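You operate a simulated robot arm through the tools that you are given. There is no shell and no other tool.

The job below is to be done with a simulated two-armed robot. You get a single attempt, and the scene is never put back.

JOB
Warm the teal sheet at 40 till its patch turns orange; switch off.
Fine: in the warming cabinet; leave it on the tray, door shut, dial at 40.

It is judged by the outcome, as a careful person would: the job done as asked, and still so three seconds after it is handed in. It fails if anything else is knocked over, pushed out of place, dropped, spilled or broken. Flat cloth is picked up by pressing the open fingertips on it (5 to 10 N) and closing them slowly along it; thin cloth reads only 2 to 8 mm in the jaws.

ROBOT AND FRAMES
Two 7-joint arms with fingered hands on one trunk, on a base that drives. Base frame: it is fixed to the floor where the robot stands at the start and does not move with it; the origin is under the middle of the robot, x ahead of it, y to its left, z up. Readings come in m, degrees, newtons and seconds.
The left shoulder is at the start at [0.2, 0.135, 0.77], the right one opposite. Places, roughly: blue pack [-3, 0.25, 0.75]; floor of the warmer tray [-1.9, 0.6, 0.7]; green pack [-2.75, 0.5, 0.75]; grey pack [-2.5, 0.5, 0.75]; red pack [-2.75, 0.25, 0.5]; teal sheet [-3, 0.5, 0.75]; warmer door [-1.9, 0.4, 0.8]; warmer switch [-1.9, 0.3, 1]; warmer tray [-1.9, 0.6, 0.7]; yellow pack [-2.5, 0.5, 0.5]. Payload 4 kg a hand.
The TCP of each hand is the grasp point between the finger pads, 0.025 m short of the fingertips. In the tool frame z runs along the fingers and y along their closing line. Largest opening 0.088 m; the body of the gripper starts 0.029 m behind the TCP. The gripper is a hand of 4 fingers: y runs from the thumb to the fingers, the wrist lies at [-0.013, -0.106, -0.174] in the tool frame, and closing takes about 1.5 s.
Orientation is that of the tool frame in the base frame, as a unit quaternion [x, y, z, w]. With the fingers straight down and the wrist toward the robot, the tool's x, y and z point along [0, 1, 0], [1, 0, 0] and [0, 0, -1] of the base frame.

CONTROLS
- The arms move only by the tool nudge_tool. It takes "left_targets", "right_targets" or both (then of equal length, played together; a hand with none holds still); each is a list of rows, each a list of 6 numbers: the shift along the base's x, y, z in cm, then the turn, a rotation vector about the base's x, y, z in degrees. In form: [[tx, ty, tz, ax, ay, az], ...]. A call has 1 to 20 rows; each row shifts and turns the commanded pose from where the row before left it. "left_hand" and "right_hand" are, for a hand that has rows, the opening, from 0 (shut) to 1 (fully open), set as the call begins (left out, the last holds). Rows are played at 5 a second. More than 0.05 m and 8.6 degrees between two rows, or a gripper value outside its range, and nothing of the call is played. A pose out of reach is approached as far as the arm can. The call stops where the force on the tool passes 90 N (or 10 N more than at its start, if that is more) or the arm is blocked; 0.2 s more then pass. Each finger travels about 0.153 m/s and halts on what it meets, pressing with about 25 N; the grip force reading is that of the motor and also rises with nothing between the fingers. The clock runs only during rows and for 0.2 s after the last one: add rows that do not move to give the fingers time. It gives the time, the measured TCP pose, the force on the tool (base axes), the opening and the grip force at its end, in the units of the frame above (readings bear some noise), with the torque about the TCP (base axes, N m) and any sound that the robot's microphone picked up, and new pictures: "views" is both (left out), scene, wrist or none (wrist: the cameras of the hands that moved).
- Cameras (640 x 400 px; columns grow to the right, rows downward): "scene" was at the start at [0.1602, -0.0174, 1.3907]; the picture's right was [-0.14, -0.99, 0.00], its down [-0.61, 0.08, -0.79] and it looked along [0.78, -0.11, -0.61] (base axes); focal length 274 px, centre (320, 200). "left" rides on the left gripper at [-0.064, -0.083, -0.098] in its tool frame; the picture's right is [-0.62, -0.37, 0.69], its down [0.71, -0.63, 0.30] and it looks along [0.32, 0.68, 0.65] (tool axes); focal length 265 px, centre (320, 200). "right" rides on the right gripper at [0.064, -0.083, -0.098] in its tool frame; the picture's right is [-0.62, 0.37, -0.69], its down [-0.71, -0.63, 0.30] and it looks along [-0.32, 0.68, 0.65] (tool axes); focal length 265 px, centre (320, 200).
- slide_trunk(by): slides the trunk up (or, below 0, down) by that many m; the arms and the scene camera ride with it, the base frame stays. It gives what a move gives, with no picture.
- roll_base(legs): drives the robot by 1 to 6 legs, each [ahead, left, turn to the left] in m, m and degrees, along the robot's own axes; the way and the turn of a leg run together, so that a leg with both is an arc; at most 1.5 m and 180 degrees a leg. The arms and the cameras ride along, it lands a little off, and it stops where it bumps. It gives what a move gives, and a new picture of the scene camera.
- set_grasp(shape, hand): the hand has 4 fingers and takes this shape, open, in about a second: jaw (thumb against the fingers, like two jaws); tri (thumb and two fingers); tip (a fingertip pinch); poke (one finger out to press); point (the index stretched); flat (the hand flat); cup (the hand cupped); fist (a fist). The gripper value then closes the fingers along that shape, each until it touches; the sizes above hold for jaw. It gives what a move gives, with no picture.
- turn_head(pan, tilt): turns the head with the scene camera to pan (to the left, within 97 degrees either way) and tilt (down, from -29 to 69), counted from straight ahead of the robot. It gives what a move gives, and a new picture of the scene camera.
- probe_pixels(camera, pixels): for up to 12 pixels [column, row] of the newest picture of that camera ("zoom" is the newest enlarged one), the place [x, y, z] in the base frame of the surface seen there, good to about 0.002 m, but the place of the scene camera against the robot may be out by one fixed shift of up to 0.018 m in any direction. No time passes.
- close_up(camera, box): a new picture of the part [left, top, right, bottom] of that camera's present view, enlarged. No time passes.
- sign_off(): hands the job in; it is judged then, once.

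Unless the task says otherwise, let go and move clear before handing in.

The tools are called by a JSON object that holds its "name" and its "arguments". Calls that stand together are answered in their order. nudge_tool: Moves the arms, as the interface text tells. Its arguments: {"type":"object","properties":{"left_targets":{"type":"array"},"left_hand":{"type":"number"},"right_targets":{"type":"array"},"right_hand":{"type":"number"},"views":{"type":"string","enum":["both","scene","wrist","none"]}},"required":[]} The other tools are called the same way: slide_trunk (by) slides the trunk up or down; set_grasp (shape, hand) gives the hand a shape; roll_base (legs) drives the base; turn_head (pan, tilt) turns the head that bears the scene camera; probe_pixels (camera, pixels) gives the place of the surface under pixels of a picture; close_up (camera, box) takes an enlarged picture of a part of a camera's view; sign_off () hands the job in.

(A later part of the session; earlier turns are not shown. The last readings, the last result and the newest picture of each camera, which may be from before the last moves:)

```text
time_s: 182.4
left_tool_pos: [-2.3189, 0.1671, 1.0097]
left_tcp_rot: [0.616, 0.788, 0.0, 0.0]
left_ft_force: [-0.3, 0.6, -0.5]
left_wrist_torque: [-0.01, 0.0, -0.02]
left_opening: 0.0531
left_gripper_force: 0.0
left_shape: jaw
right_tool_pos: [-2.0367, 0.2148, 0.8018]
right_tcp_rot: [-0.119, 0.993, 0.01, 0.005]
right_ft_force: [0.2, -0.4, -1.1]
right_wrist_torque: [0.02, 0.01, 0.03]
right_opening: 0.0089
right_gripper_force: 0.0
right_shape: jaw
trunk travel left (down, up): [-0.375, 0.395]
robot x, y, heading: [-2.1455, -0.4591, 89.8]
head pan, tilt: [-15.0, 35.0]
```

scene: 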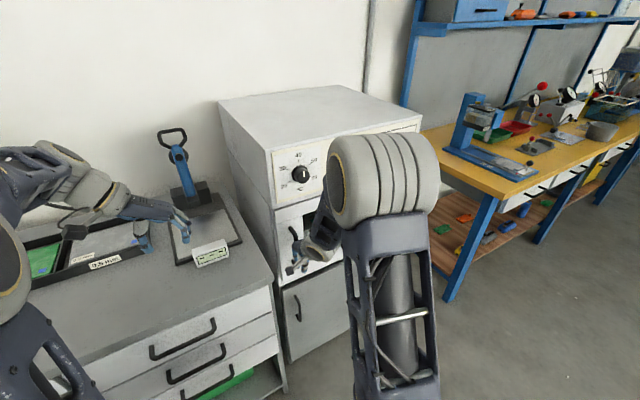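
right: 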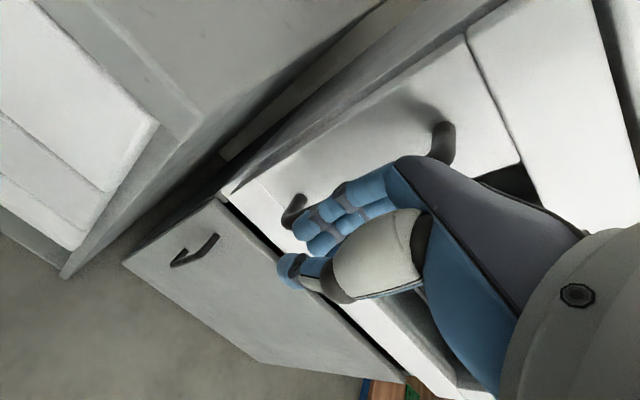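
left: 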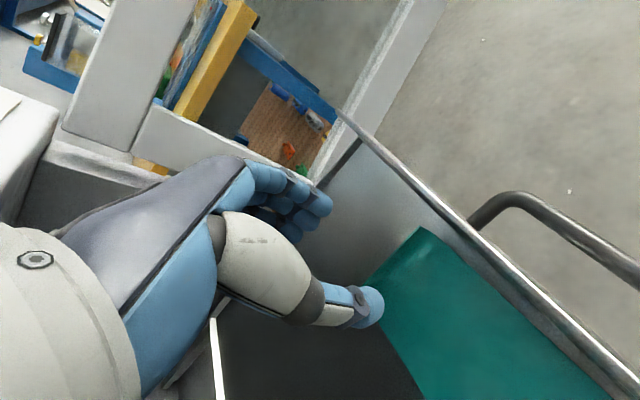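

{"name": "nudge_tool", "arguments": {"right_targets": [[-0.1, 0.8, 0, 0, 0, 0], [-0.1, 0.8, 0, 0, 0, 0], [-0.1, 0.8, 0, 0, 0, 0], [-0.1, 0.8, 0, 0, 0, 0], [0, 0, 0, 0, 0, 0]]}}

```text
time_s: 183.3
left_tool_pos: [-2.3187, 0.1671, 1.0088]
left_tcp_rot: [0.616, 0.787, 0.0, 0.0]
left_ft_force: [0.0, 0.9, -0.6]
left_wrist_torque: [-0.03, -0.02, -0.02]
left_opening: 0.0527
left_gripper_force: 0.1
left_shape: jaw
right_tool_pos: [-2.035, 0.2285, 0.7961]
right_tcp_rot: [-0.119, 0.993, -0.003, 0.01]
right_ft_force: [8.9, -23.8, 2.8]
right_wrist_torque: [0.62, 0.19, -0.26]
right_opening: 0.0066
right_gripper_force: 0.2
right_shape: jaw
trunk travel left (down, up): [-0.375, 0.395]
robot x, y, heading: [-2.1489, -0.4548, 89.9]
head pan, tilt: [-15.0, 35.0]
stopped in row 4 (right hand): the force on the tool passed its limit at 104 N (the readings are from after the stop); the commanded pose is now the measured one
```

scene: 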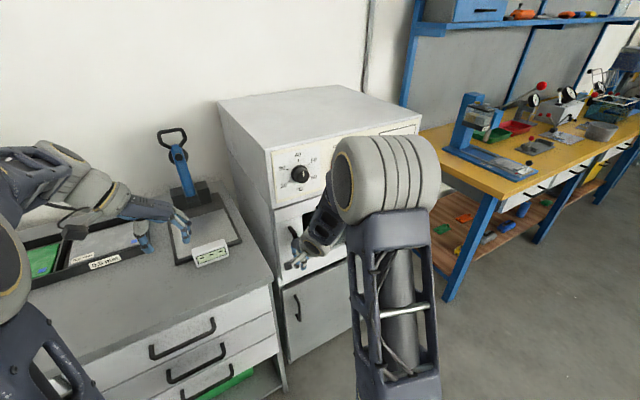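
right: 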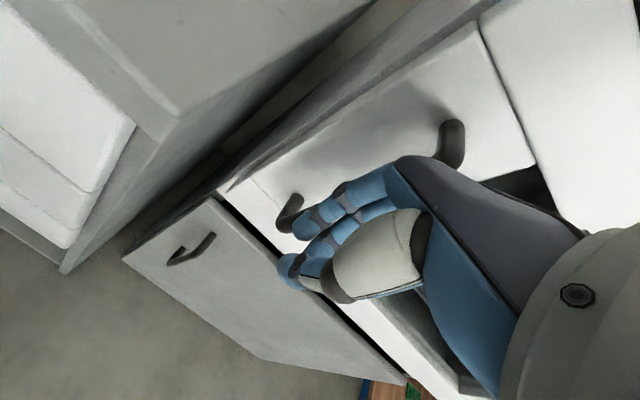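

The push met a firm stop, so the door is shut. I'll back the hand off and check.

{"name": "nudge_tool", "arguments": {"right_targets": [[0.3, -2, 0, 0, 0, 0], [0.5, -3, 0, 0, 0, 0], [2, -3, 2, 0, 0, 0], [4, 0, 2, 0, 0, 0], [4, 0, 2, 0, 0, 0], [4, 0, 2, 0, 0, 0], [4, 0, 2, 0, 0, 0], [4, 0, 2, 0, 0, 0], [4, 0, 0, 0, 0, 0], [4, 0, 0, 0, 0, 0], [0, 0, 0, 0, 0, 0]]}}

{"name": "close_up", "arguments": {"camera": "scene", "box": [230, 130, 430, 290]}}

```text
time_s: 185.7
left_tool_pos: [-2.3205, 0.1661, 1.0098]
left_tcp_rot: [0.617, 0.787, 0.0, 0.0]
left_ft_force: [-0.4, 0.1, 0.8]
left_wrist_torque: [-0.02, 0.03, 0.0]
left_opening: 0.0528
left_gripper_force: 0.1
left_shape: jaw
right_tool_pos: [-1.7289, 0.15, 0.9169]
right_tcp_rot: [-0.122, 0.993, 0.001, 0.008]
right_ft_force: [0.8, 0.0, 0.1]
right_wrist_torque: [0.0, 0.0, 0.0]
right_opening: 0.0089
right_gripper_force: 0.0
right_shape: jaw
trunk travel left (down, up): [-0.375, 0.395]
robot x, y, heading: [-2.1462, -0.4576, 90.1]
head pan, tilt: [-15.0, 35.0]
```

scene: 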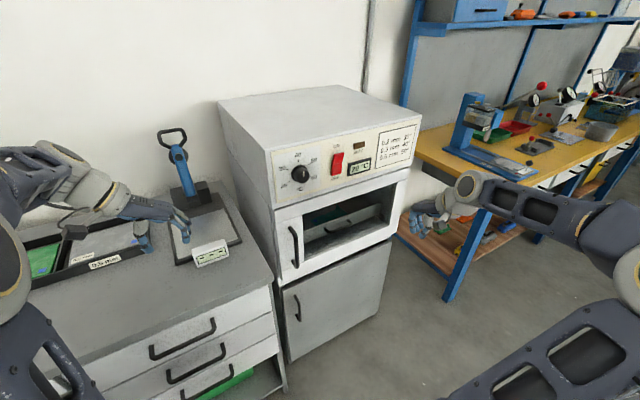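
right: 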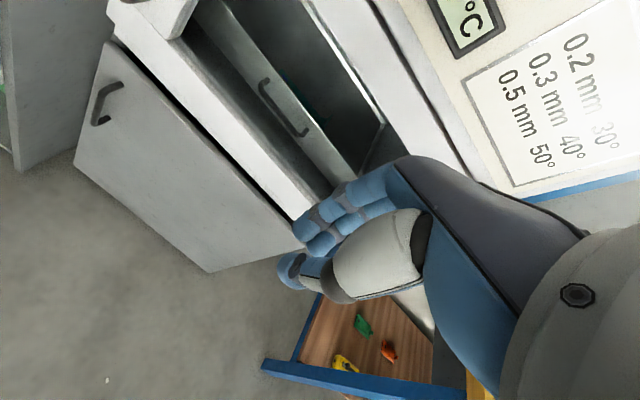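

```text
2.50 times, centred on (330, 210) of scene
```

zoom: 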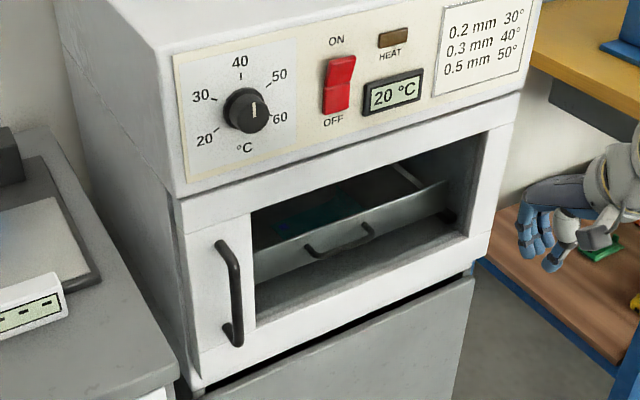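

The door is shut, the dial at 40, and the sheet is visible through the window at zoom (305,212). I'll zoom in to be sure I can read the patch.

{"name": "close_up", "arguments": {"camera": "scene", "box": [300, 190, 400, 252]}}

```text
6.40 times, centred on (350, 221) of scene
```

zoom: 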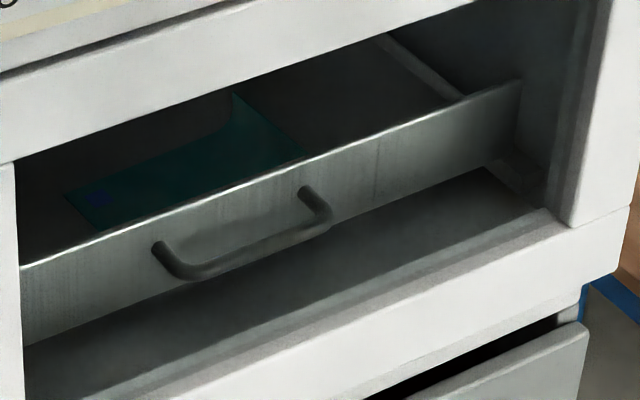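

The blue patch is clearly visible at zoom (97,197). Now the switch: I'll give the right hand the poke shape and pitch it forward, facing the rocker.

{"name": "set_grasp", "arguments": {"hand": "right", "shape": "poke"}}

{"name": "nudge_tool", "arguments": {"right_targets": [[0, 0, 1, 7.28, 1.815, 0], [-1, 0, 1, 7.28, 1.815, 0], [-1, 0, 1, 7.28, 1.815, 0], [-1, 0, 1, 7.28, 1.815, 0], [-1, 0, 1, 7.28, 1.815, 0], [-1, 0, 1, 7.28, 1.815, 0], [-1, 0, 1, 7.28, 1.815, 0], [-1, 0, 1, 7.28, 1.815, 0], [-1, 0, 1, 7.28, 1.815, 0], [-1, 0, 1, 7.28, 1.815, 0], [-1, 0, 1, 7.28, 1.815, 0], [-1, 0, 1, 7.28, 1.815, 0], [0, 0, 0, 0, 0, 0]]}}

```text
time_s: 186.6
left_tool_pos: [-2.319, 0.1665, 1.0091]
left_tcp_rot: [0.616, 0.787, 0.0, 0.0]
left_ft_force: [-0.1, -0.7, -0.1]
left_wrist_torque: [0.0, 0.01, -0.04]
left_opening: 0.0527
left_gripper_force: 0.1
left_shape: jaw
right_tool_pos: [-1.7307, 0.1483, 0.9178]
right_tcp_rot: [-0.121, 0.993, 0.001, 0.008]
right_ft_force: [0.5, 0.0, 0.5]
right_wrist_torque: [0.01, -0.02, 0.02]
right_opening: 0.0
right_gripper_force: 0.0
right_shape: poke
trunk travel left (down, up): [-0.375, 0.395]
robot x, y, heading: [-2.1493, -0.4563, 90.0]
head pan, tilt: [-15.0, 35.0]
```

```text
time_s: 189.4
left_tool_pos: [-2.3193, 0.1665, 1.0097]
left_tcp_rot: [0.616, 0.788, 0.001, 0.0]
left_ft_force: [0.5, 0.6, 0.2]
left_wrist_torque: [0.0, 0.02, 0.02]
left_opening: 0.0526
left_gripper_force: 0.1
left_shape: jaw
right_tool_pos: [-1.8403, 0.152, 1.0404]
right_tcp_rot: [-0.08, 0.702, 0.703, -0.08]
right_ft_force: [0.4, 0.0, 0.3]
right_wrist_torque: [0.02, -0.01, -0.01]
right_opening: 0.0
right_gripper_force: 0.1
right_shape: poke
trunk travel left (down, up): [-0.375, 0.395]
robot x, y, heading: [-2.1501, -0.4595, 90.0]
head pan, tilt: [-15.0, 35.0]
```

scene: 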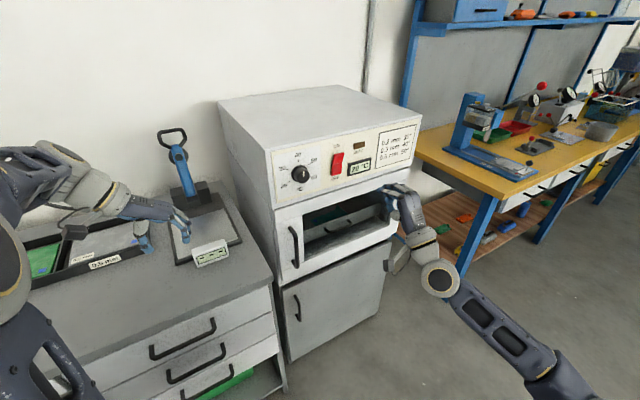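
right: 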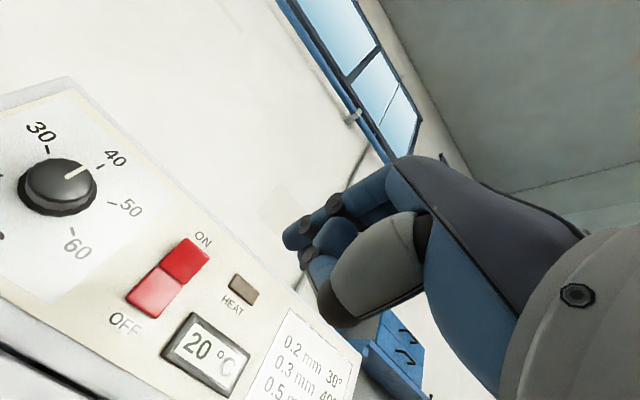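

{"name": "close_up", "arguments": {"camera": "right", "box": [250, 150, 410, 340]}}

{"name": "probe_pixels", "arguments": {"camera": "right", "pixels": [[285, 236], [295, 230], [290, 245], [305, 262], [320, 275], [187, 255], [180, 265], [158, 290], [196, 243], [172, 272], [145, 300]]}}

{"name": "close_up", "arguments": {"camera": "scene", "box": [360, 160, 460, 260]}}

```text
2.11 times, centred on (330, 245) of right
```

zoom: 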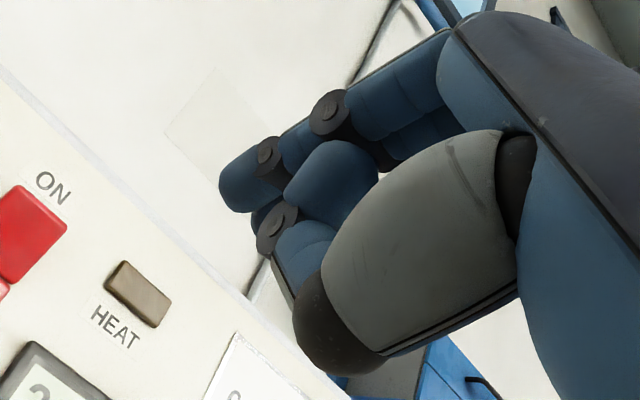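

```text
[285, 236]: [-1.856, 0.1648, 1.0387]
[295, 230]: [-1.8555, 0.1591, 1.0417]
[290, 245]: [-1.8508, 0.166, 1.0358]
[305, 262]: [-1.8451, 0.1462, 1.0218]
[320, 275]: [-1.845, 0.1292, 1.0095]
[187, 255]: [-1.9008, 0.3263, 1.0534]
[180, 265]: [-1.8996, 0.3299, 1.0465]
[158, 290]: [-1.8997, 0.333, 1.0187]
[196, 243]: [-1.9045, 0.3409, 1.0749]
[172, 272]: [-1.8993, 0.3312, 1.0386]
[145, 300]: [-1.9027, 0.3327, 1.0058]
```

```text
4.00 times, centred on (410, 210) of scene
```

zoom: 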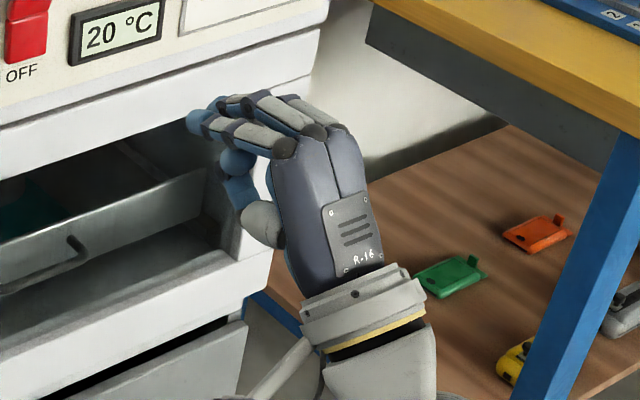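

The poking finger is partly curled because the hand value was low; I'll set it to open and look again.

{"name": "nudge_tool", "arguments": {"right_targets": [[0, 0, 0, 0, 0, 0], [0, 0, 0, 0, 0, 0], [0, 0, 0, 0, 0, 0], [0, 0, 0, 0, 0, 0], [0, 0, 0, 0, 0, 0]], "right_hand": 1}}

{"name": "close_up", "arguments": {"camera": "right", "box": [250, 150, 410, 340]}}

{"name": "close_up", "arguments": {"camera": "scene", "box": [360, 160, 460, 260]}}

```text
time_s: 190.6
left_tool_pos: [-2.3201, 0.1664, 1.0091]
left_tcp_rot: [0.616, 0.788, 0.0, 0.0]
left_ft_force: [-0.1, -0.4, -0.3]
left_wrist_torque: [-0.02, -0.01, 0.01]
left_opening: 0.0525
left_gripper_force: 0.1
left_shape: jaw
right_tool_pos: [-1.8399, 0.1521, 1.0408]
right_tcp_rot: [-0.08, 0.702, 0.703, -0.081]
right_ft_force: [-0.7, 0.0, 0.0]
right_wrist_torque: [-0.02, 0.01, 0.0]
right_opening: 0.0
right_gripper_force: 0.0
right_shape: poke
trunk travel left (down, up): [-0.375, 0.395]
robot x, y, heading: [-2.1452, -0.4568, 89.9]
head pan, tilt: [-15.0, 35.0]
```

scene: 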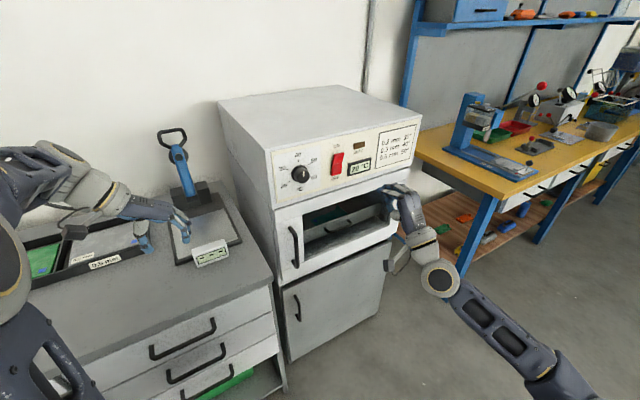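
right: 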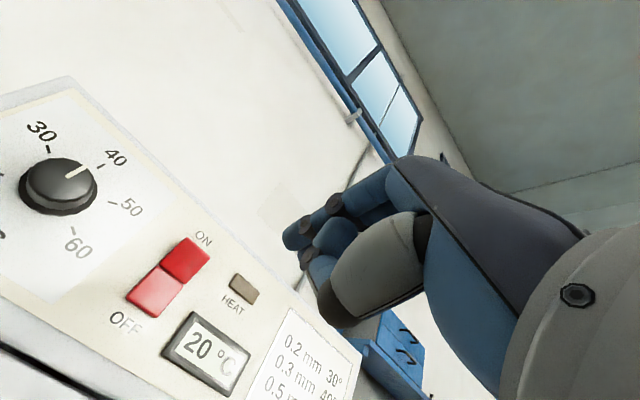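

```text
2.11 times, centred on (330, 245) of right
```

zoom: 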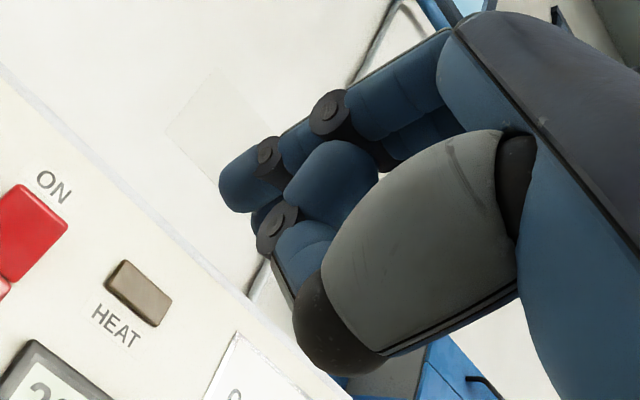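

```text
4.00 times, centred on (410, 210) of scene
```

zoom: 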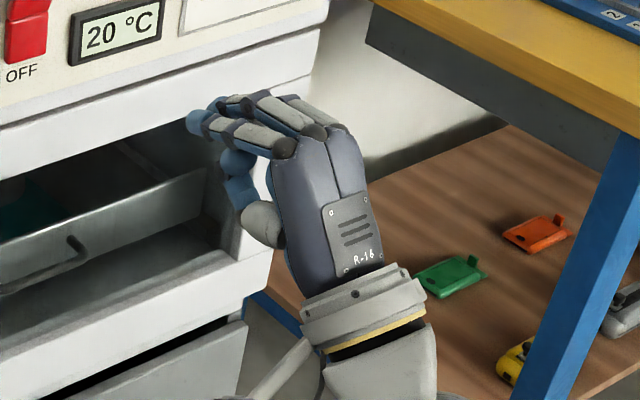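

In the poke shape, the index tip leads at about (-1.852, 0.170, 1.044), i.e. about 1.2 cm left and 1.8 cm ahead of the TCP. I'll move it to 3 cm in front of the rocker's upper (ON) half.

{"name": "nudge_tool", "arguments": {"right_targets": [[-1.0, 3.1, 0.4, 0, 0, 0], [-1.0, 3.1, 0.4, 0, 0, 0], [-1.0, 3.1, 0.4, 0, 0, 0], [-1.1, 3.1, 0.4, 0, 0, 0], [0, 0, 0, 0, 0, 0]]}}

{"name": "close_up", "arguments": {"camera": "right", "box": [200, 170, 360, 330]}}

```text
time_s: 191.8
left_tool_pos: [-2.3189, 0.1677, 1.0103]
left_tcp_rot: [0.615, 0.789, 0.0, 0.0]
left_ft_force: [0.2, 0.4, -0.3]
left_wrist_torque: [-0.02, 0.04, -0.02]
left_opening: 0.0527
left_gripper_force: 0.0
left_shape: jaw
right_tool_pos: [-1.8805, 0.2751, 1.0549]
right_tcp_rot: [-0.079, 0.702, 0.703, -0.08]
right_ft_force: [-0.5, 0.5, 0.0]
right_wrist_torque: [-0.04, 0.0, -0.04]
right_opening: 0.0
right_gripper_force: 0.2
right_shape: poke
trunk travel left (down, up): [-0.375, 0.395]
robot x, y, heading: [-2.1457, -0.4555, 90.0]
head pan, tilt: [-15.0, 35.0]
```

scene: 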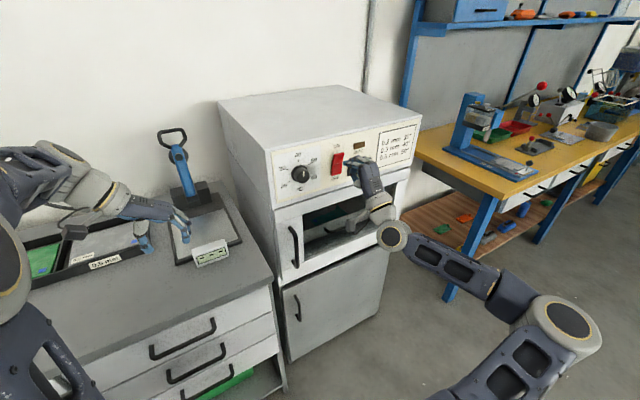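
right: 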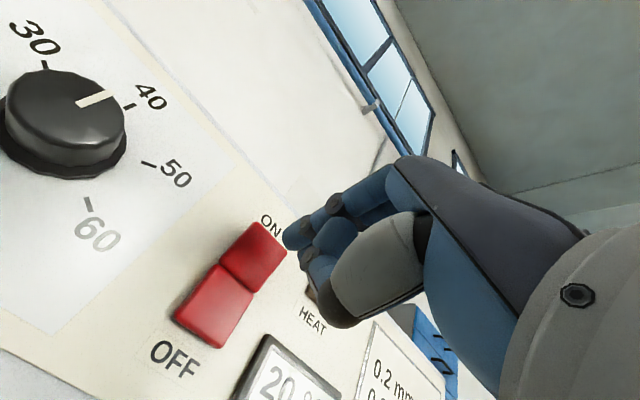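

```text
2.50 times, centred on (280, 250) of right
```

zoom: 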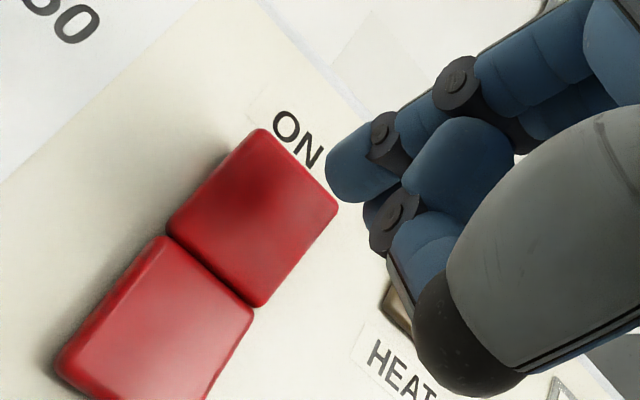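

{"name": "probe_pixels", "arguments": {"camera": "zoom", "pixels": [[330, 180], [345, 165], [335, 195], [360, 180], [255, 210], [265, 140], [335, 205], [175, 225], [260, 300], [155, 315], [300, 170]]}}

```text
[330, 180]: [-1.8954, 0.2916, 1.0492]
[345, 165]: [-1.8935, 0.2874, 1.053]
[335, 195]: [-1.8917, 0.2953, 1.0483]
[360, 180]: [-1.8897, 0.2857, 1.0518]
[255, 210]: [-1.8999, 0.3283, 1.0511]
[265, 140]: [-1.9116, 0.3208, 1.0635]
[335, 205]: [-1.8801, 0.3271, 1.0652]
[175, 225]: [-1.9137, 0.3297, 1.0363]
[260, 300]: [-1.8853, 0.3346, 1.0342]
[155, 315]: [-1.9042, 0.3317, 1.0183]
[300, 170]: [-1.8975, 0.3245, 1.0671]
```

The fingertip is about 3 cm off the ON half (center (-1.898,0.328,1.051)). I'll raise 5 mm and advance along the panel normal.

{"name": "nudge_tool", "arguments": {"right_targets": [[0, 0, 0.5, 0, 0, 0], [-0.24, 0.97, 0, 0, 0, 0], [-0.24, 0.97, 0, 0, 0, 0], [-0.19, 0.77, 0, 0, 0, 0], [-0.12, 0.49, 0, 0, 0, 0], [0, 0, 0, 0, 0, 0]]}}

{"name": "close_up", "arguments": {"camera": "right", "box": [200, 170, 360, 330]}}

```text
time_s: 193.2
left_tool_pos: [-2.3183, 0.1677, 1.0093]
left_tcp_rot: [0.616, 0.788, 0.0, 0.0]
left_ft_force: [1.1, 0.5, -0.1]
left_wrist_torque: [0.0, 0.01, 0.02]
left_opening: 0.0527
left_gripper_force: 0.1
left_shape: jaw
right_tool_pos: [-1.8886, 0.3068, 1.06]
right_tcp_rot: [-0.079, 0.702, 0.703, -0.08]
right_ft_force: [-0.5, -0.4, -0.3]
right_wrist_torque: [-0.02, 0.01, 0.01]
right_opening: 0.0002
right_gripper_force: 0.1
right_shape: poke
trunk travel left (down, up): [-0.375, 0.395]
robot x, y, heading: [-2.1427, -0.4568, 89.8]
head pan, tilt: [-15.0, 35.0]
```

scene: 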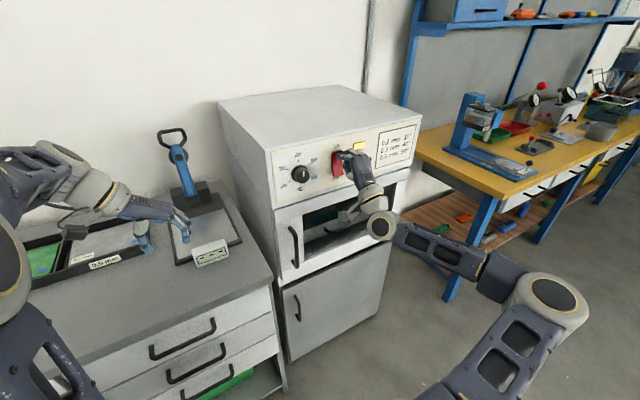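
right: 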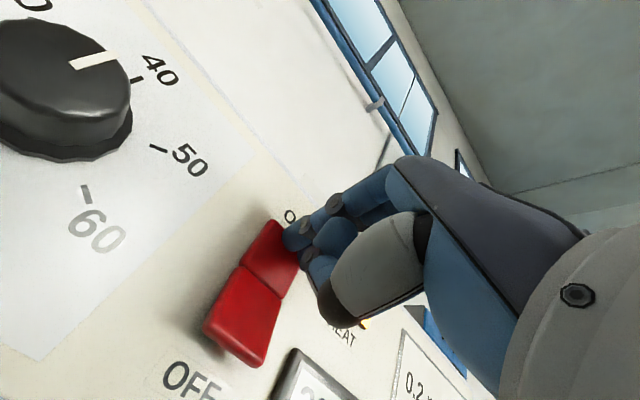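

```text
2.50 times, centred on (280, 250) of right
```

zoom: 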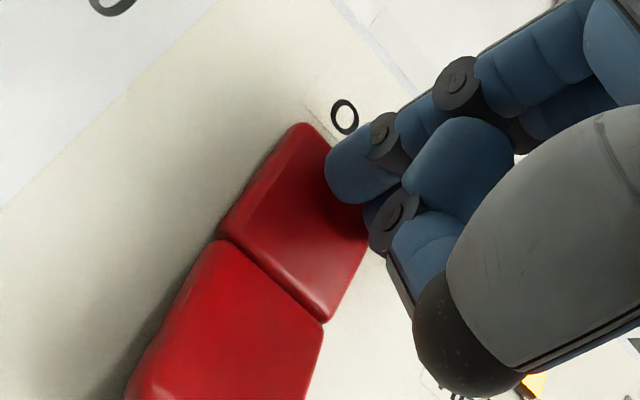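

The HEAT lamp is lit yellow at scene (358,146) and the rocker has flipped to ON. I'll retract 5 cm and lower, ready in front of the OFF half, keeping the window view clear.

{"name": "nudge_tool", "arguments": {"right_targets": [[0.36, -1.46, 0, 0, 0, 0], [0.36, -1.46, 0, 0, 0, 0], [0.36, -1.46, -1, 0, 0, 0], [0, 0, -1.4, 0, 0, 0], [0, 0, -1.4, 0, 0, 0], [0, 0, 0, 0, 0, 0]]}}

{"name": "close_up", "arguments": {"camera": "scene", "box": [240, 130, 420, 250]}}

{"name": "close_up", "arguments": {"camera": "scene", "box": [300, 190, 360, 240]}}

```text
time_s: 194.6
left_tool_pos: [-2.32, 0.1675, 1.0084]
left_tcp_rot: [0.616, 0.787, 0.0, 0.001]
left_ft_force: [-0.5, -0.4, 0.5]
left_wrist_torque: [-0.01, 0.01, 0.0]
left_opening: 0.0525
left_gripper_force: 0.0
left_shape: jaw
right_tool_pos: [-1.878, 0.2635, 1.0222]
right_tcp_rot: [-0.08, 0.702, 0.703, -0.081]
right_ft_force: [0.1, 0.3, 0.4]
right_wrist_torque: [-0.02, 0.0, -0.02]
right_opening: 0.0003
right_gripper_force: 0.0
right_shape: poke
trunk travel left (down, up): [-0.375, 0.395]
robot x, y, heading: [-2.1477, -0.4501, 90.0]
head pan, tilt: [-15.0, 35.0]
```

scene: 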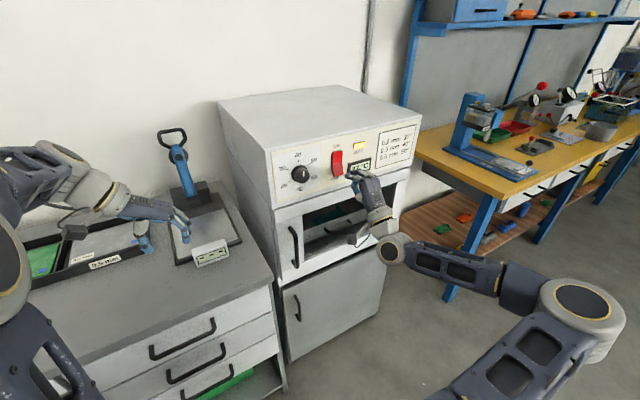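
right: 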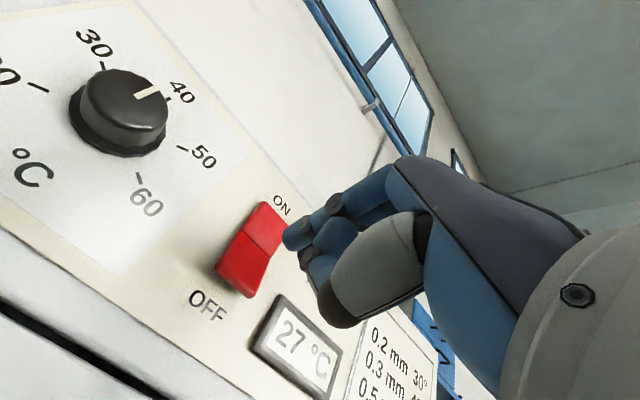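

```text
3.33 times, centred on (330, 190) of scene
```

zoom: 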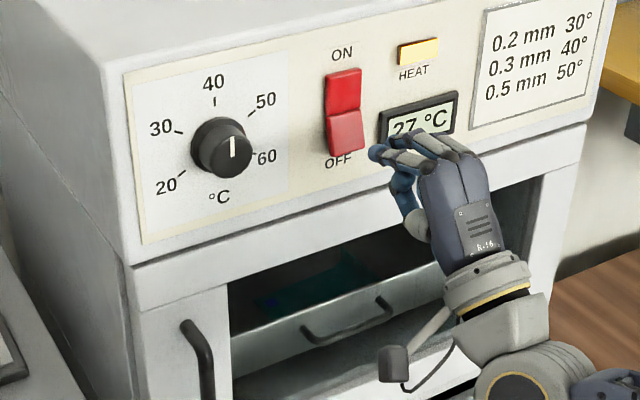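

```text
8.00 times, centred on (330, 215) of scene
```

zoom: 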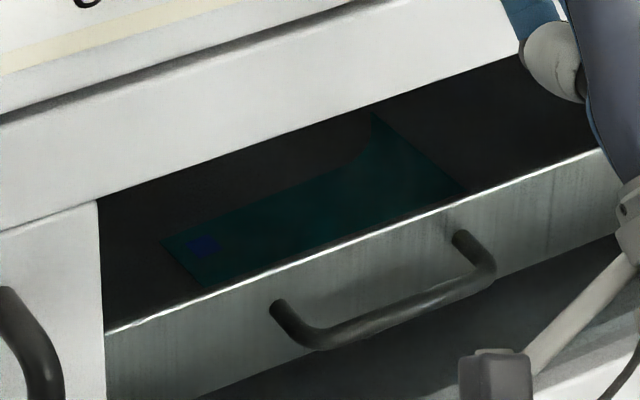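

The cabinet already reads 27 °C and rising, with the patch still blue. I'll wait in short steps and watch the patch.

{"name": "nudge_tool", "arguments": {"right_targets": [[0, 0, -0.2, 0, 0, 0], [0, 0, 0, 0, 0, 0], [0, 0, 0, 0, 0, 0], [0, 0, 0, 0, 0, 0], [0, 0, 0, 0, 0, 0], [0, 0, 0, 0, 0, 0], [0, 0, 0, 0, 0, 0], [0, 0, 0, 0, 0, 0], [0, 0, 0, 0, 0, 0], [0, 0, 0, 0, 0, 0]], "views": "wrist"}}

{"name": "close_up", "arguments": {"camera": "scene", "box": [300, 190, 360, 240]}}

```text
time_s: 196.8
left_tool_pos: [-2.3184, 0.1662, 1.0086]
left_tcp_rot: [0.616, 0.788, -0.001, 0.0]
left_ft_force: [-0.5, -0.5, -0.2]
left_wrist_torque: [0.01, 0.0, -0.02]
left_opening: 0.0527
left_gripper_force: 0.0
left_shape: jaw
right_tool_pos: [-1.8763, 0.2629, 1.0208]
right_tcp_rot: [-0.079, 0.702, 0.703, -0.08]
right_ft_force: [0.9, 0.2, -0.5]
right_wrist_torque: [0.02, -0.03, -0.03]
right_opening: 0.0
right_gripper_force: 0.1
right_shape: poke
trunk travel left (down, up): [-0.375, 0.395]
robot x, y, heading: [-2.1467, -0.4563, 90.0]
head pan, tilt: [-15.0, 35.0]
```

right: 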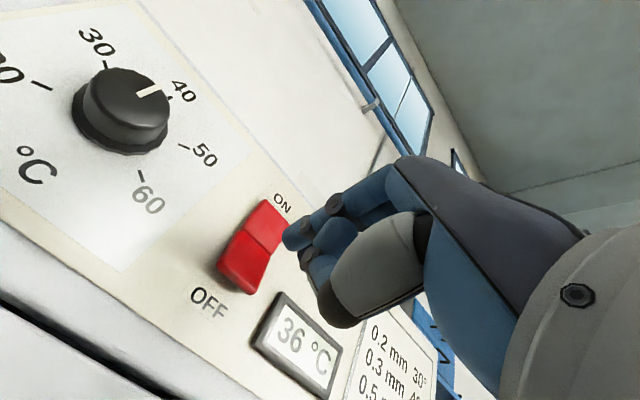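

```text
8.00 times, centred on (330, 215) of scene
```

zoom: 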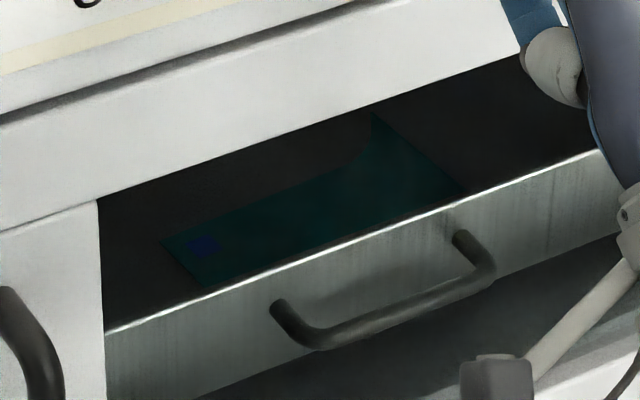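

36 °C and the patch is still blue. Waiting another couple of seconds.

{"name": "nudge_tool", "arguments": {"right_targets": [[0, 0, 0, 0, 0, 0], [0, 0, 0, 0, 0, 0], [0, 0, 0, 0, 0, 0], [0, 0, 0, 0, 0, 0], [0, 0, 0, 0, 0, 0], [0, 0, 0, 0, 0, 0], [0, 0, 0, 0, 0, 0], [0, 0, 0, 0, 0, 0]], "views": "wrist"}}

{"name": "close_up", "arguments": {"camera": "scene", "box": [300, 190, 360, 240]}}

```text
time_s: 198.6
left_tool_pos: [-2.3186, 0.1665, 1.0095]
left_tcp_rot: [0.617, 0.787, 0.0, 0.0]
left_ft_force: [0.2, 0.3, 0.1]
left_wrist_torque: [-0.03, -0.02, 0.04]
left_opening: 0.0528
left_gripper_force: 0.1
left_shape: jaw
right_tool_pos: [-1.8781, 0.2645, 1.0204]
right_tcp_rot: [-0.079, 0.702, 0.703, -0.081]
right_ft_force: [-0.5, -0.6, 0.5]
right_wrist_torque: [-0.03, -0.02, 0.03]
right_opening: 0.0
right_gripper_force: 0.1
right_shape: poke
trunk travel left (down, up): [-0.375, 0.395]
robot x, y, heading: [-2.148, -0.4549, 89.8]
head pan, tilt: [-15.0, 35.0]
```

right: 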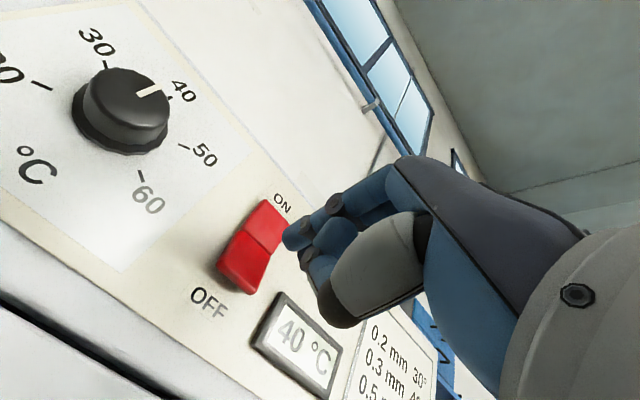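

```text
8.00 times, centred on (330, 215) of scene
```

zoom: 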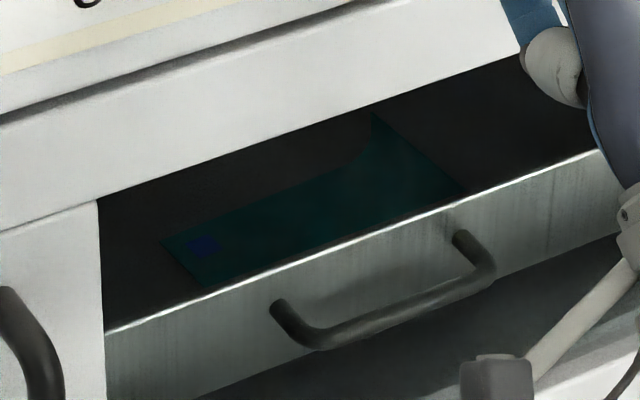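

The display shows 40 °C and the patch is still blue, so I'll keep waiting in short steps.

{"name": "nudge_tool", "arguments": {"right_targets": [[0, 0, 0, 0, 0, 0], [0, 0, 0, 0, 0, 0], [0, 0, 0, 0, 0, 0], [0, 0, 0, 0, 0, 0], [0, 0, 0, 0, 0, 0], [0, 0, 0, 0, 0, 0], [0, 0, 0, 0, 0, 0], [0, 0, 0, 0, 0, 0], [0, 0, 0, 0, 0, 0], [0, 0, 0, 0, 0, 0]], "views": "wrist"}}

{"name": "close_up", "arguments": {"camera": "scene", "box": [300, 190, 360, 240]}}

```text
time_s: 200.8
left_tool_pos: [-2.3205, 0.1662, 1.0095]
left_tcp_rot: [0.616, 0.788, 0.0, 0.0]
left_ft_force: [-0.1, -0.2, -0.6]
left_wrist_torque: [-0.03, -0.02, -0.02]
left_opening: 0.0529
left_gripper_force: 0.0
left_shape: jaw
right_tool_pos: [-1.8771, 0.264, 1.0209]
right_tcp_rot: [-0.08, 0.702, 0.703, -0.081]
right_ft_force: [-0.5, -0.1, -0.9]
right_wrist_torque: [0.01, 0.02, -0.01]
right_opening: 0.0
right_gripper_force: 0.1
right_shape: poke
trunk travel left (down, up): [-0.375, 0.395]
robot x, y, heading: [-2.1477, -0.4575, 89.8]
head pan, tilt: [-15.0, 35.0]
```

right: 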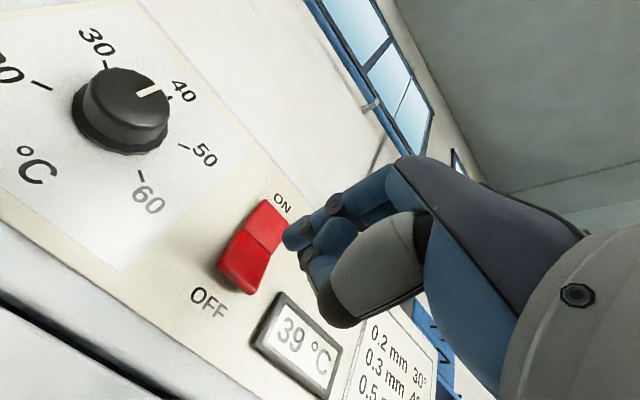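

```text
8.00 times, centred on (330, 215) of scene
```

zoom: 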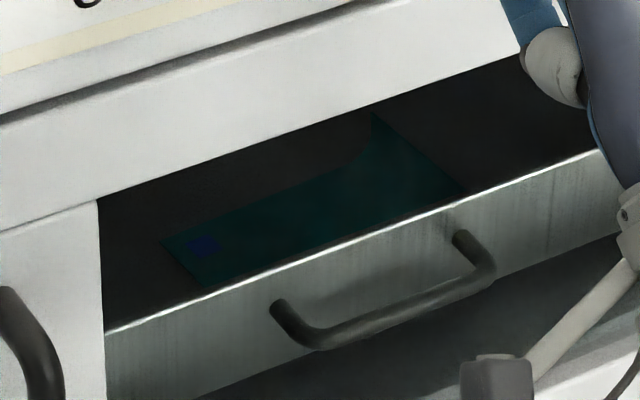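

The cabinet holds around 39–40 °C, and the patch is still blue. Waiting on.

{"name": "nudge_tool", "arguments": {"right_targets": [[0, 0, 0, 0, 0, 0], [0, 0, 0, 0, 0, 0], [0, 0, 0, 0, 0, 0], [0, 0, 0, 0, 0, 0], [0, 0, 0, 0, 0, 0], [0, 0, 0, 0, 0, 0], [0, 0, 0, 0, 0, 0], [0, 0, 0, 0, 0, 0], [0, 0, 0, 0, 0, 0], [0, 0, 0, 0, 0, 0], [0, 0, 0, 0, 0, 0], [0, 0, 0, 0, 0, 0]], "views": "none"}}

{"name": "close_up", "arguments": {"camera": "scene", "box": [300, 190, 360, 240]}}

```text
time_s: 203.4
left_tool_pos: [-2.3187, 0.167, 1.0106]
left_tcp_rot: [0.616, 0.787, 0.001, 0.0]
left_ft_force: [0.4, 0.4, -0.2]
left_wrist_torque: [-0.01, -0.02, 0.0]
left_opening: 0.0527
left_gripper_force: 0.0
left_shape: jaw
right_tool_pos: [-1.8778, 0.2634, 1.0206]
right_tcp_rot: [-0.08, 0.703, 0.702, -0.08]
right_ft_force: [0.2, -0.3, 0.1]
right_wrist_torque: [-0.02, -0.01, 0.01]
right_opening: 0.0002
right_gripper_force: 0.0
right_shape: poke
trunk travel left (down, up): [-0.375, 0.395]
robot x, y, heading: [-2.1499, -0.455, 89.8]
head pan, tilt: [-15.0, 35.0]
```

```text
8.00 times, centred on (330, 215) of scene
```

zoom: 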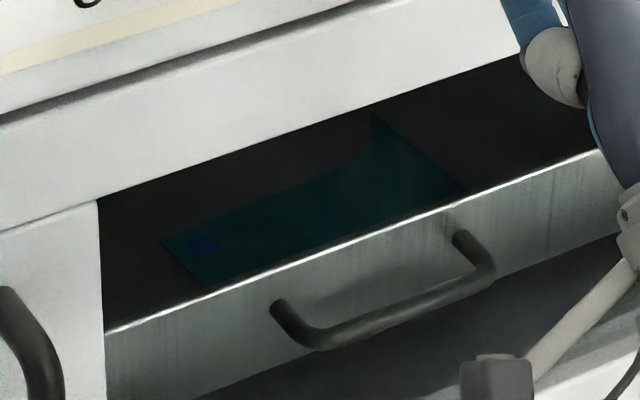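

Still blue after about 5 s at temperature. Continuing to wait.

{"name": "nudge_tool", "arguments": {"right_targets": [[0, 0, 0, 0, 0, 0], [0, 0, 0, 0, 0, 0], [0, 0, 0, 0, 0, 0], [0, 0, 0, 0, 0, 0], [0, 0, 0, 0, 0, 0], [0, 0, 0, 0, 0, 0], [0, 0, 0, 0, 0, 0], [0, 0, 0, 0, 0, 0], [0, 0, 0, 0, 0, 0], [0, 0, 0, 0, 0, 0], [0, 0, 0, 0, 0, 0], [0, 0, 0, 0, 0, 0], [0, 0, 0, 0, 0, 0]], "views": "both"}}

{"name": "close_up", "arguments": {"camera": "scene", "box": [300, 190, 360, 240]}}

```text
time_s: 206.2
left_tool_pos: [-2.3197, 0.1679, 1.0098]
left_tcp_rot: [0.617, 0.787, -0.001, 0.001]
left_ft_force: [-0.1, -0.2, -0.3]
left_wrist_torque: [0.02, -0.01, -0.02]
left_opening: 0.0527
left_gripper_force: 0.1
left_shape: jaw
right_tool_pos: [-1.8771, 0.2633, 1.0203]
right_tcp_rot: [-0.081, 0.702, 0.703, -0.082]
right_ft_force: [0.7, 0.0, -0.2]
right_wrist_torque: [0.0, -0.01, 0.03]
right_opening: 0.0
right_gripper_force: 0.1
right_shape: poke
trunk travel left (down, up): [-0.375, 0.395]
robot x, y, heading: [-2.1493, -0.4537, 89.8]
head pan, tilt: [-15.0, 35.0]
```

scene: 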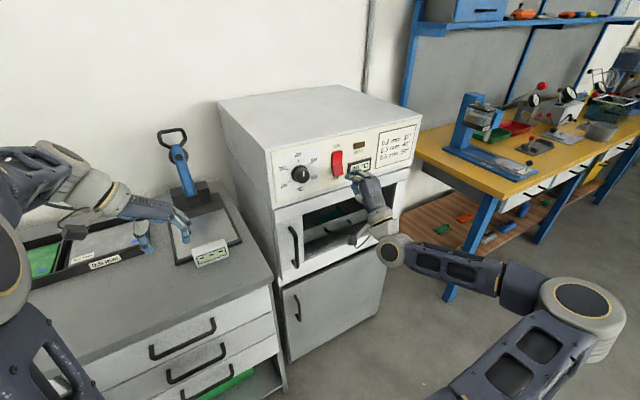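
right: 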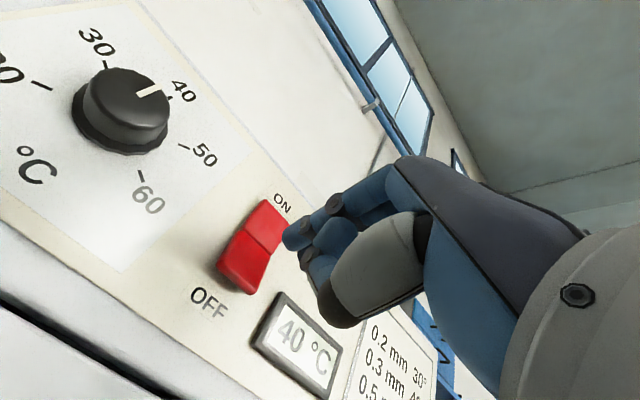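

```text
8.00 times, centred on (330, 215) of scene
```

zoom: 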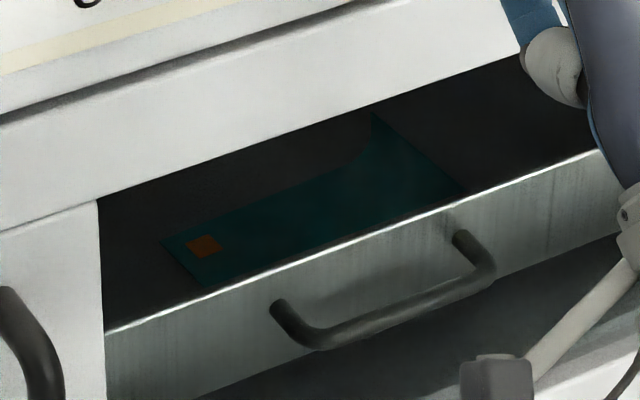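

The patch has turned orange (zoom (205,246)). Pressing the OFF half now.

{"name": "nudge_tool", "arguments": {"right_targets": [[-0.24, 0.97, 0, 0, 0, 0], [-0.24, 0.97, 0, 0, 0, 0], [-0.24, 0.97, 0, 0, 0, 0], [-0.24, 0.97, 0, 0, 0, 0], [-0.15, 0.6, 0, 0, 0, 0], [0, 0, 0, 0, 0, 0]]}}

{"name": "close_up", "arguments": {"camera": "scene", "box": [240, 130, 420, 250]}}

```text
time_s: 207.6
left_tool_pos: [-2.319, 0.1674, 1.0087]
left_tcp_rot: [0.616, 0.788, 0.0, 0.0]
left_ft_force: [0.0, -0.1, -0.7]
left_wrist_torque: [-0.02, 0.01, 0.0]
left_opening: 0.0529
left_gripper_force: 0.1
left_shape: jaw
right_tool_pos: [-1.8885, 0.3085, 1.0215]
right_tcp_rot: [-0.079, 0.702, 0.703, -0.081]
right_ft_force: [-0.7, 0.1, -0.7]
right_wrist_torque: [0.0, -0.03, -0.01]
right_opening: 0.0
right_gripper_force: 0.1
right_shape: poke
trunk travel left (down, up): [-0.375, 0.395]
robot x, y, heading: [-2.1448, -0.4562, 89.9]
head pan, tilt: [-15.0, 35.0]
```

scene: 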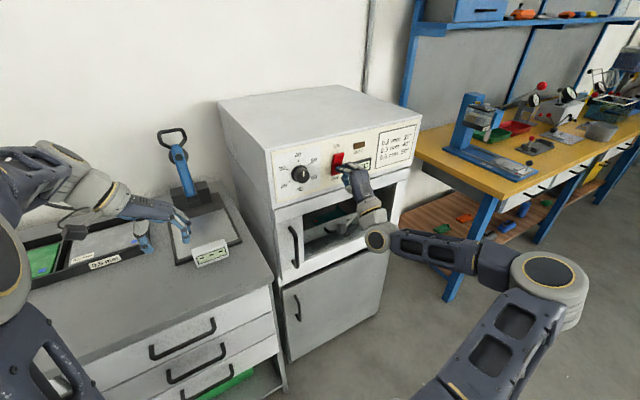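
right: 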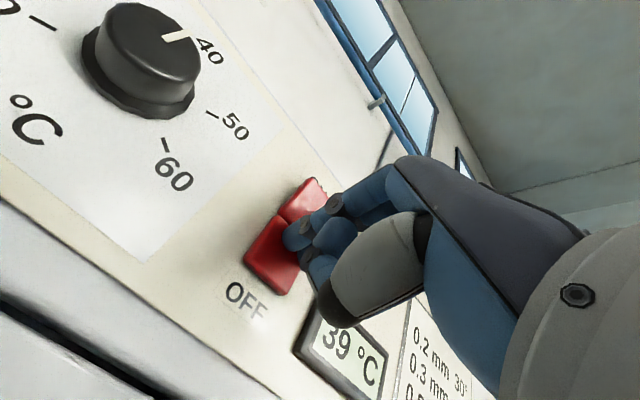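

```text
3.33 times, centred on (330, 190) of scene
```

zoom: 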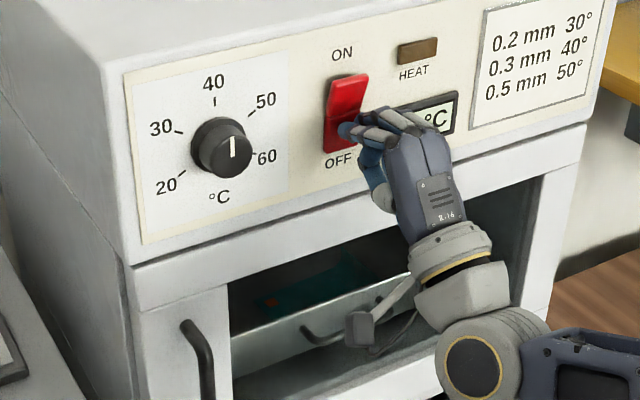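

The rocker has flipped back (upper half out) and the lamp is dark. Retracting the hand clear and checking everything.

{"name": "nudge_tool", "arguments": {"right_targets": [[0.36, -1.46, 0, 0, 0, 0], [0.36, -1.46, 0, 0, 0, 0], [0.36, -1.46, 0, 0, 0, 0], [0.5, -2, 0, 0, 0, 0], [0.5, -2, 0, 0, 0, 0], [0.5, -2.5, 0, 0, 0, 0], [3, 0, 0, 0, 0, 0], [4, 0, 0, 0, 0, 0], [4, 0, 0, 0, 0, 0], [0, 0, 0, 0, 0, 0]]}}

{"name": "close_up", "arguments": {"camera": "scene", "box": [240, 130, 420, 250]}}

{"name": "close_up", "arguments": {"camera": "scene", "box": [300, 190, 360, 240]}}

```text
time_s: 209.8
left_tool_pos: [-2.3199, 0.1666, 1.0081]
left_tcp_rot: [0.616, 0.788, -0.001, 0.0]
left_ft_force: [-0.3, -0.2, 0.4]
left_wrist_torque: [0.02, 0.04, -0.01]
left_opening: 0.0529
left_gripper_force: 0.1
left_shape: jaw
right_tool_pos: [-1.7519, 0.1995, 1.0207]
right_tcp_rot: [-0.08, 0.702, 0.703, -0.081]
right_ft_force: [0.0, -0.2, -0.2]
right_wrist_torque: [0.03, 0.02, 0.0]
right_opening: 0.0001
right_gripper_force: 0.0
right_shape: poke
trunk travel left (down, up): [-0.375, 0.395]
robot x, y, heading: [-2.1462, -0.4554, 89.9]
head pan, tilt: [-15.0, 35.0]
```

scene: 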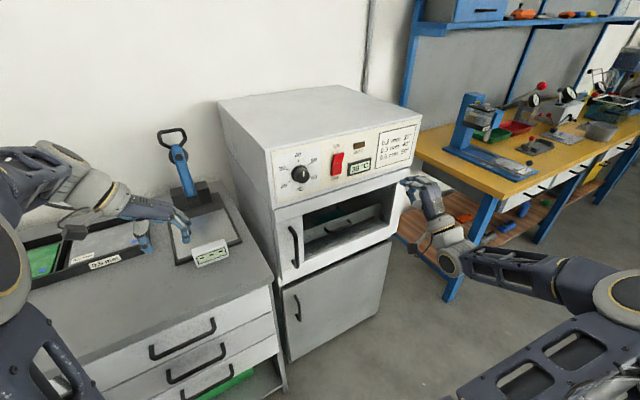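
right: 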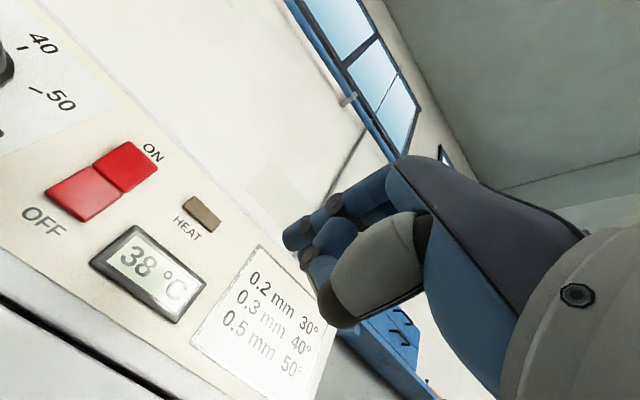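

```text
3.33 times, centred on (330, 190) of scene
```

zoom: 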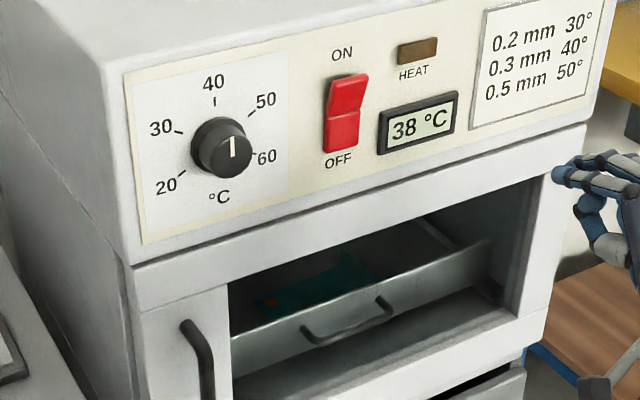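

```text
8.00 times, centred on (330, 215) of scene
```

zoom: 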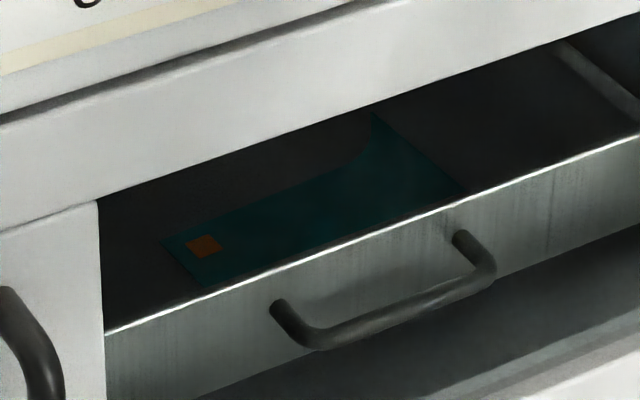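

Everything reads as wanted: rocker OFF, lamp dark, 38 °C and cooling, dial at 40, patch orange. A final probe that the door is fully flush (it was at (-2.041, 0.299) on the handle side when shut at the start).

{"name": "probe_pixels", "arguments": {"camera": "scene", "pixels": [[284, 250], [287, 270], [300, 262], [296, 245], [400, 195], [285, 225], [290, 205]]}}

{"name": "close_up", "arguments": {"camera": "scene", "box": [255, 190, 335, 300]}}

```text
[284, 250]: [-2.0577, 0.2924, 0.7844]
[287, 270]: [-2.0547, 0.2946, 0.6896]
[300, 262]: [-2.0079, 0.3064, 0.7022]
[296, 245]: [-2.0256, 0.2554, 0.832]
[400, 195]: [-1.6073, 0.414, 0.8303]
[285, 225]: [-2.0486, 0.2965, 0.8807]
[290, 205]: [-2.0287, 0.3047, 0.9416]
```

```text
3.64 times, centred on (295, 245) of scene
```

zoom: 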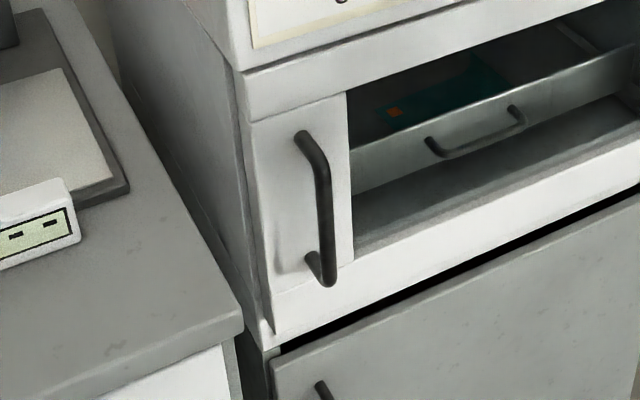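

Readings agree with the originally shut door to within 1–3 mm. I'll sample a few more points on the bar and face to be certain it isn't slightly ajar.

{"name": "probe_pixels", "arguments": {"camera": "zoom", "pixels": [[322, 190], [325, 210], [327, 235], [327, 260], [318, 170], [270, 160], [275, 200], [280, 240], [340, 150], [342, 220], [290, 300], [340, 290]]}}

```text
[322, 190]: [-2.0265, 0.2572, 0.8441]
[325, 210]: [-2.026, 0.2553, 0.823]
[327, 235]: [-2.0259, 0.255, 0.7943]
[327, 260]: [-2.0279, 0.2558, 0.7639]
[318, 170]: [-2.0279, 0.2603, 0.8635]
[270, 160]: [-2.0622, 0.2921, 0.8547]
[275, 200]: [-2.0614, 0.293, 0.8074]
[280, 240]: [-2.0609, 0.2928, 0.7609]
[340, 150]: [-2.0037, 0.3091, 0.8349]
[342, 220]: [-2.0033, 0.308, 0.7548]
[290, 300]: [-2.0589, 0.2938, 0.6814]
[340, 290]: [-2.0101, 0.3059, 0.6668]
```

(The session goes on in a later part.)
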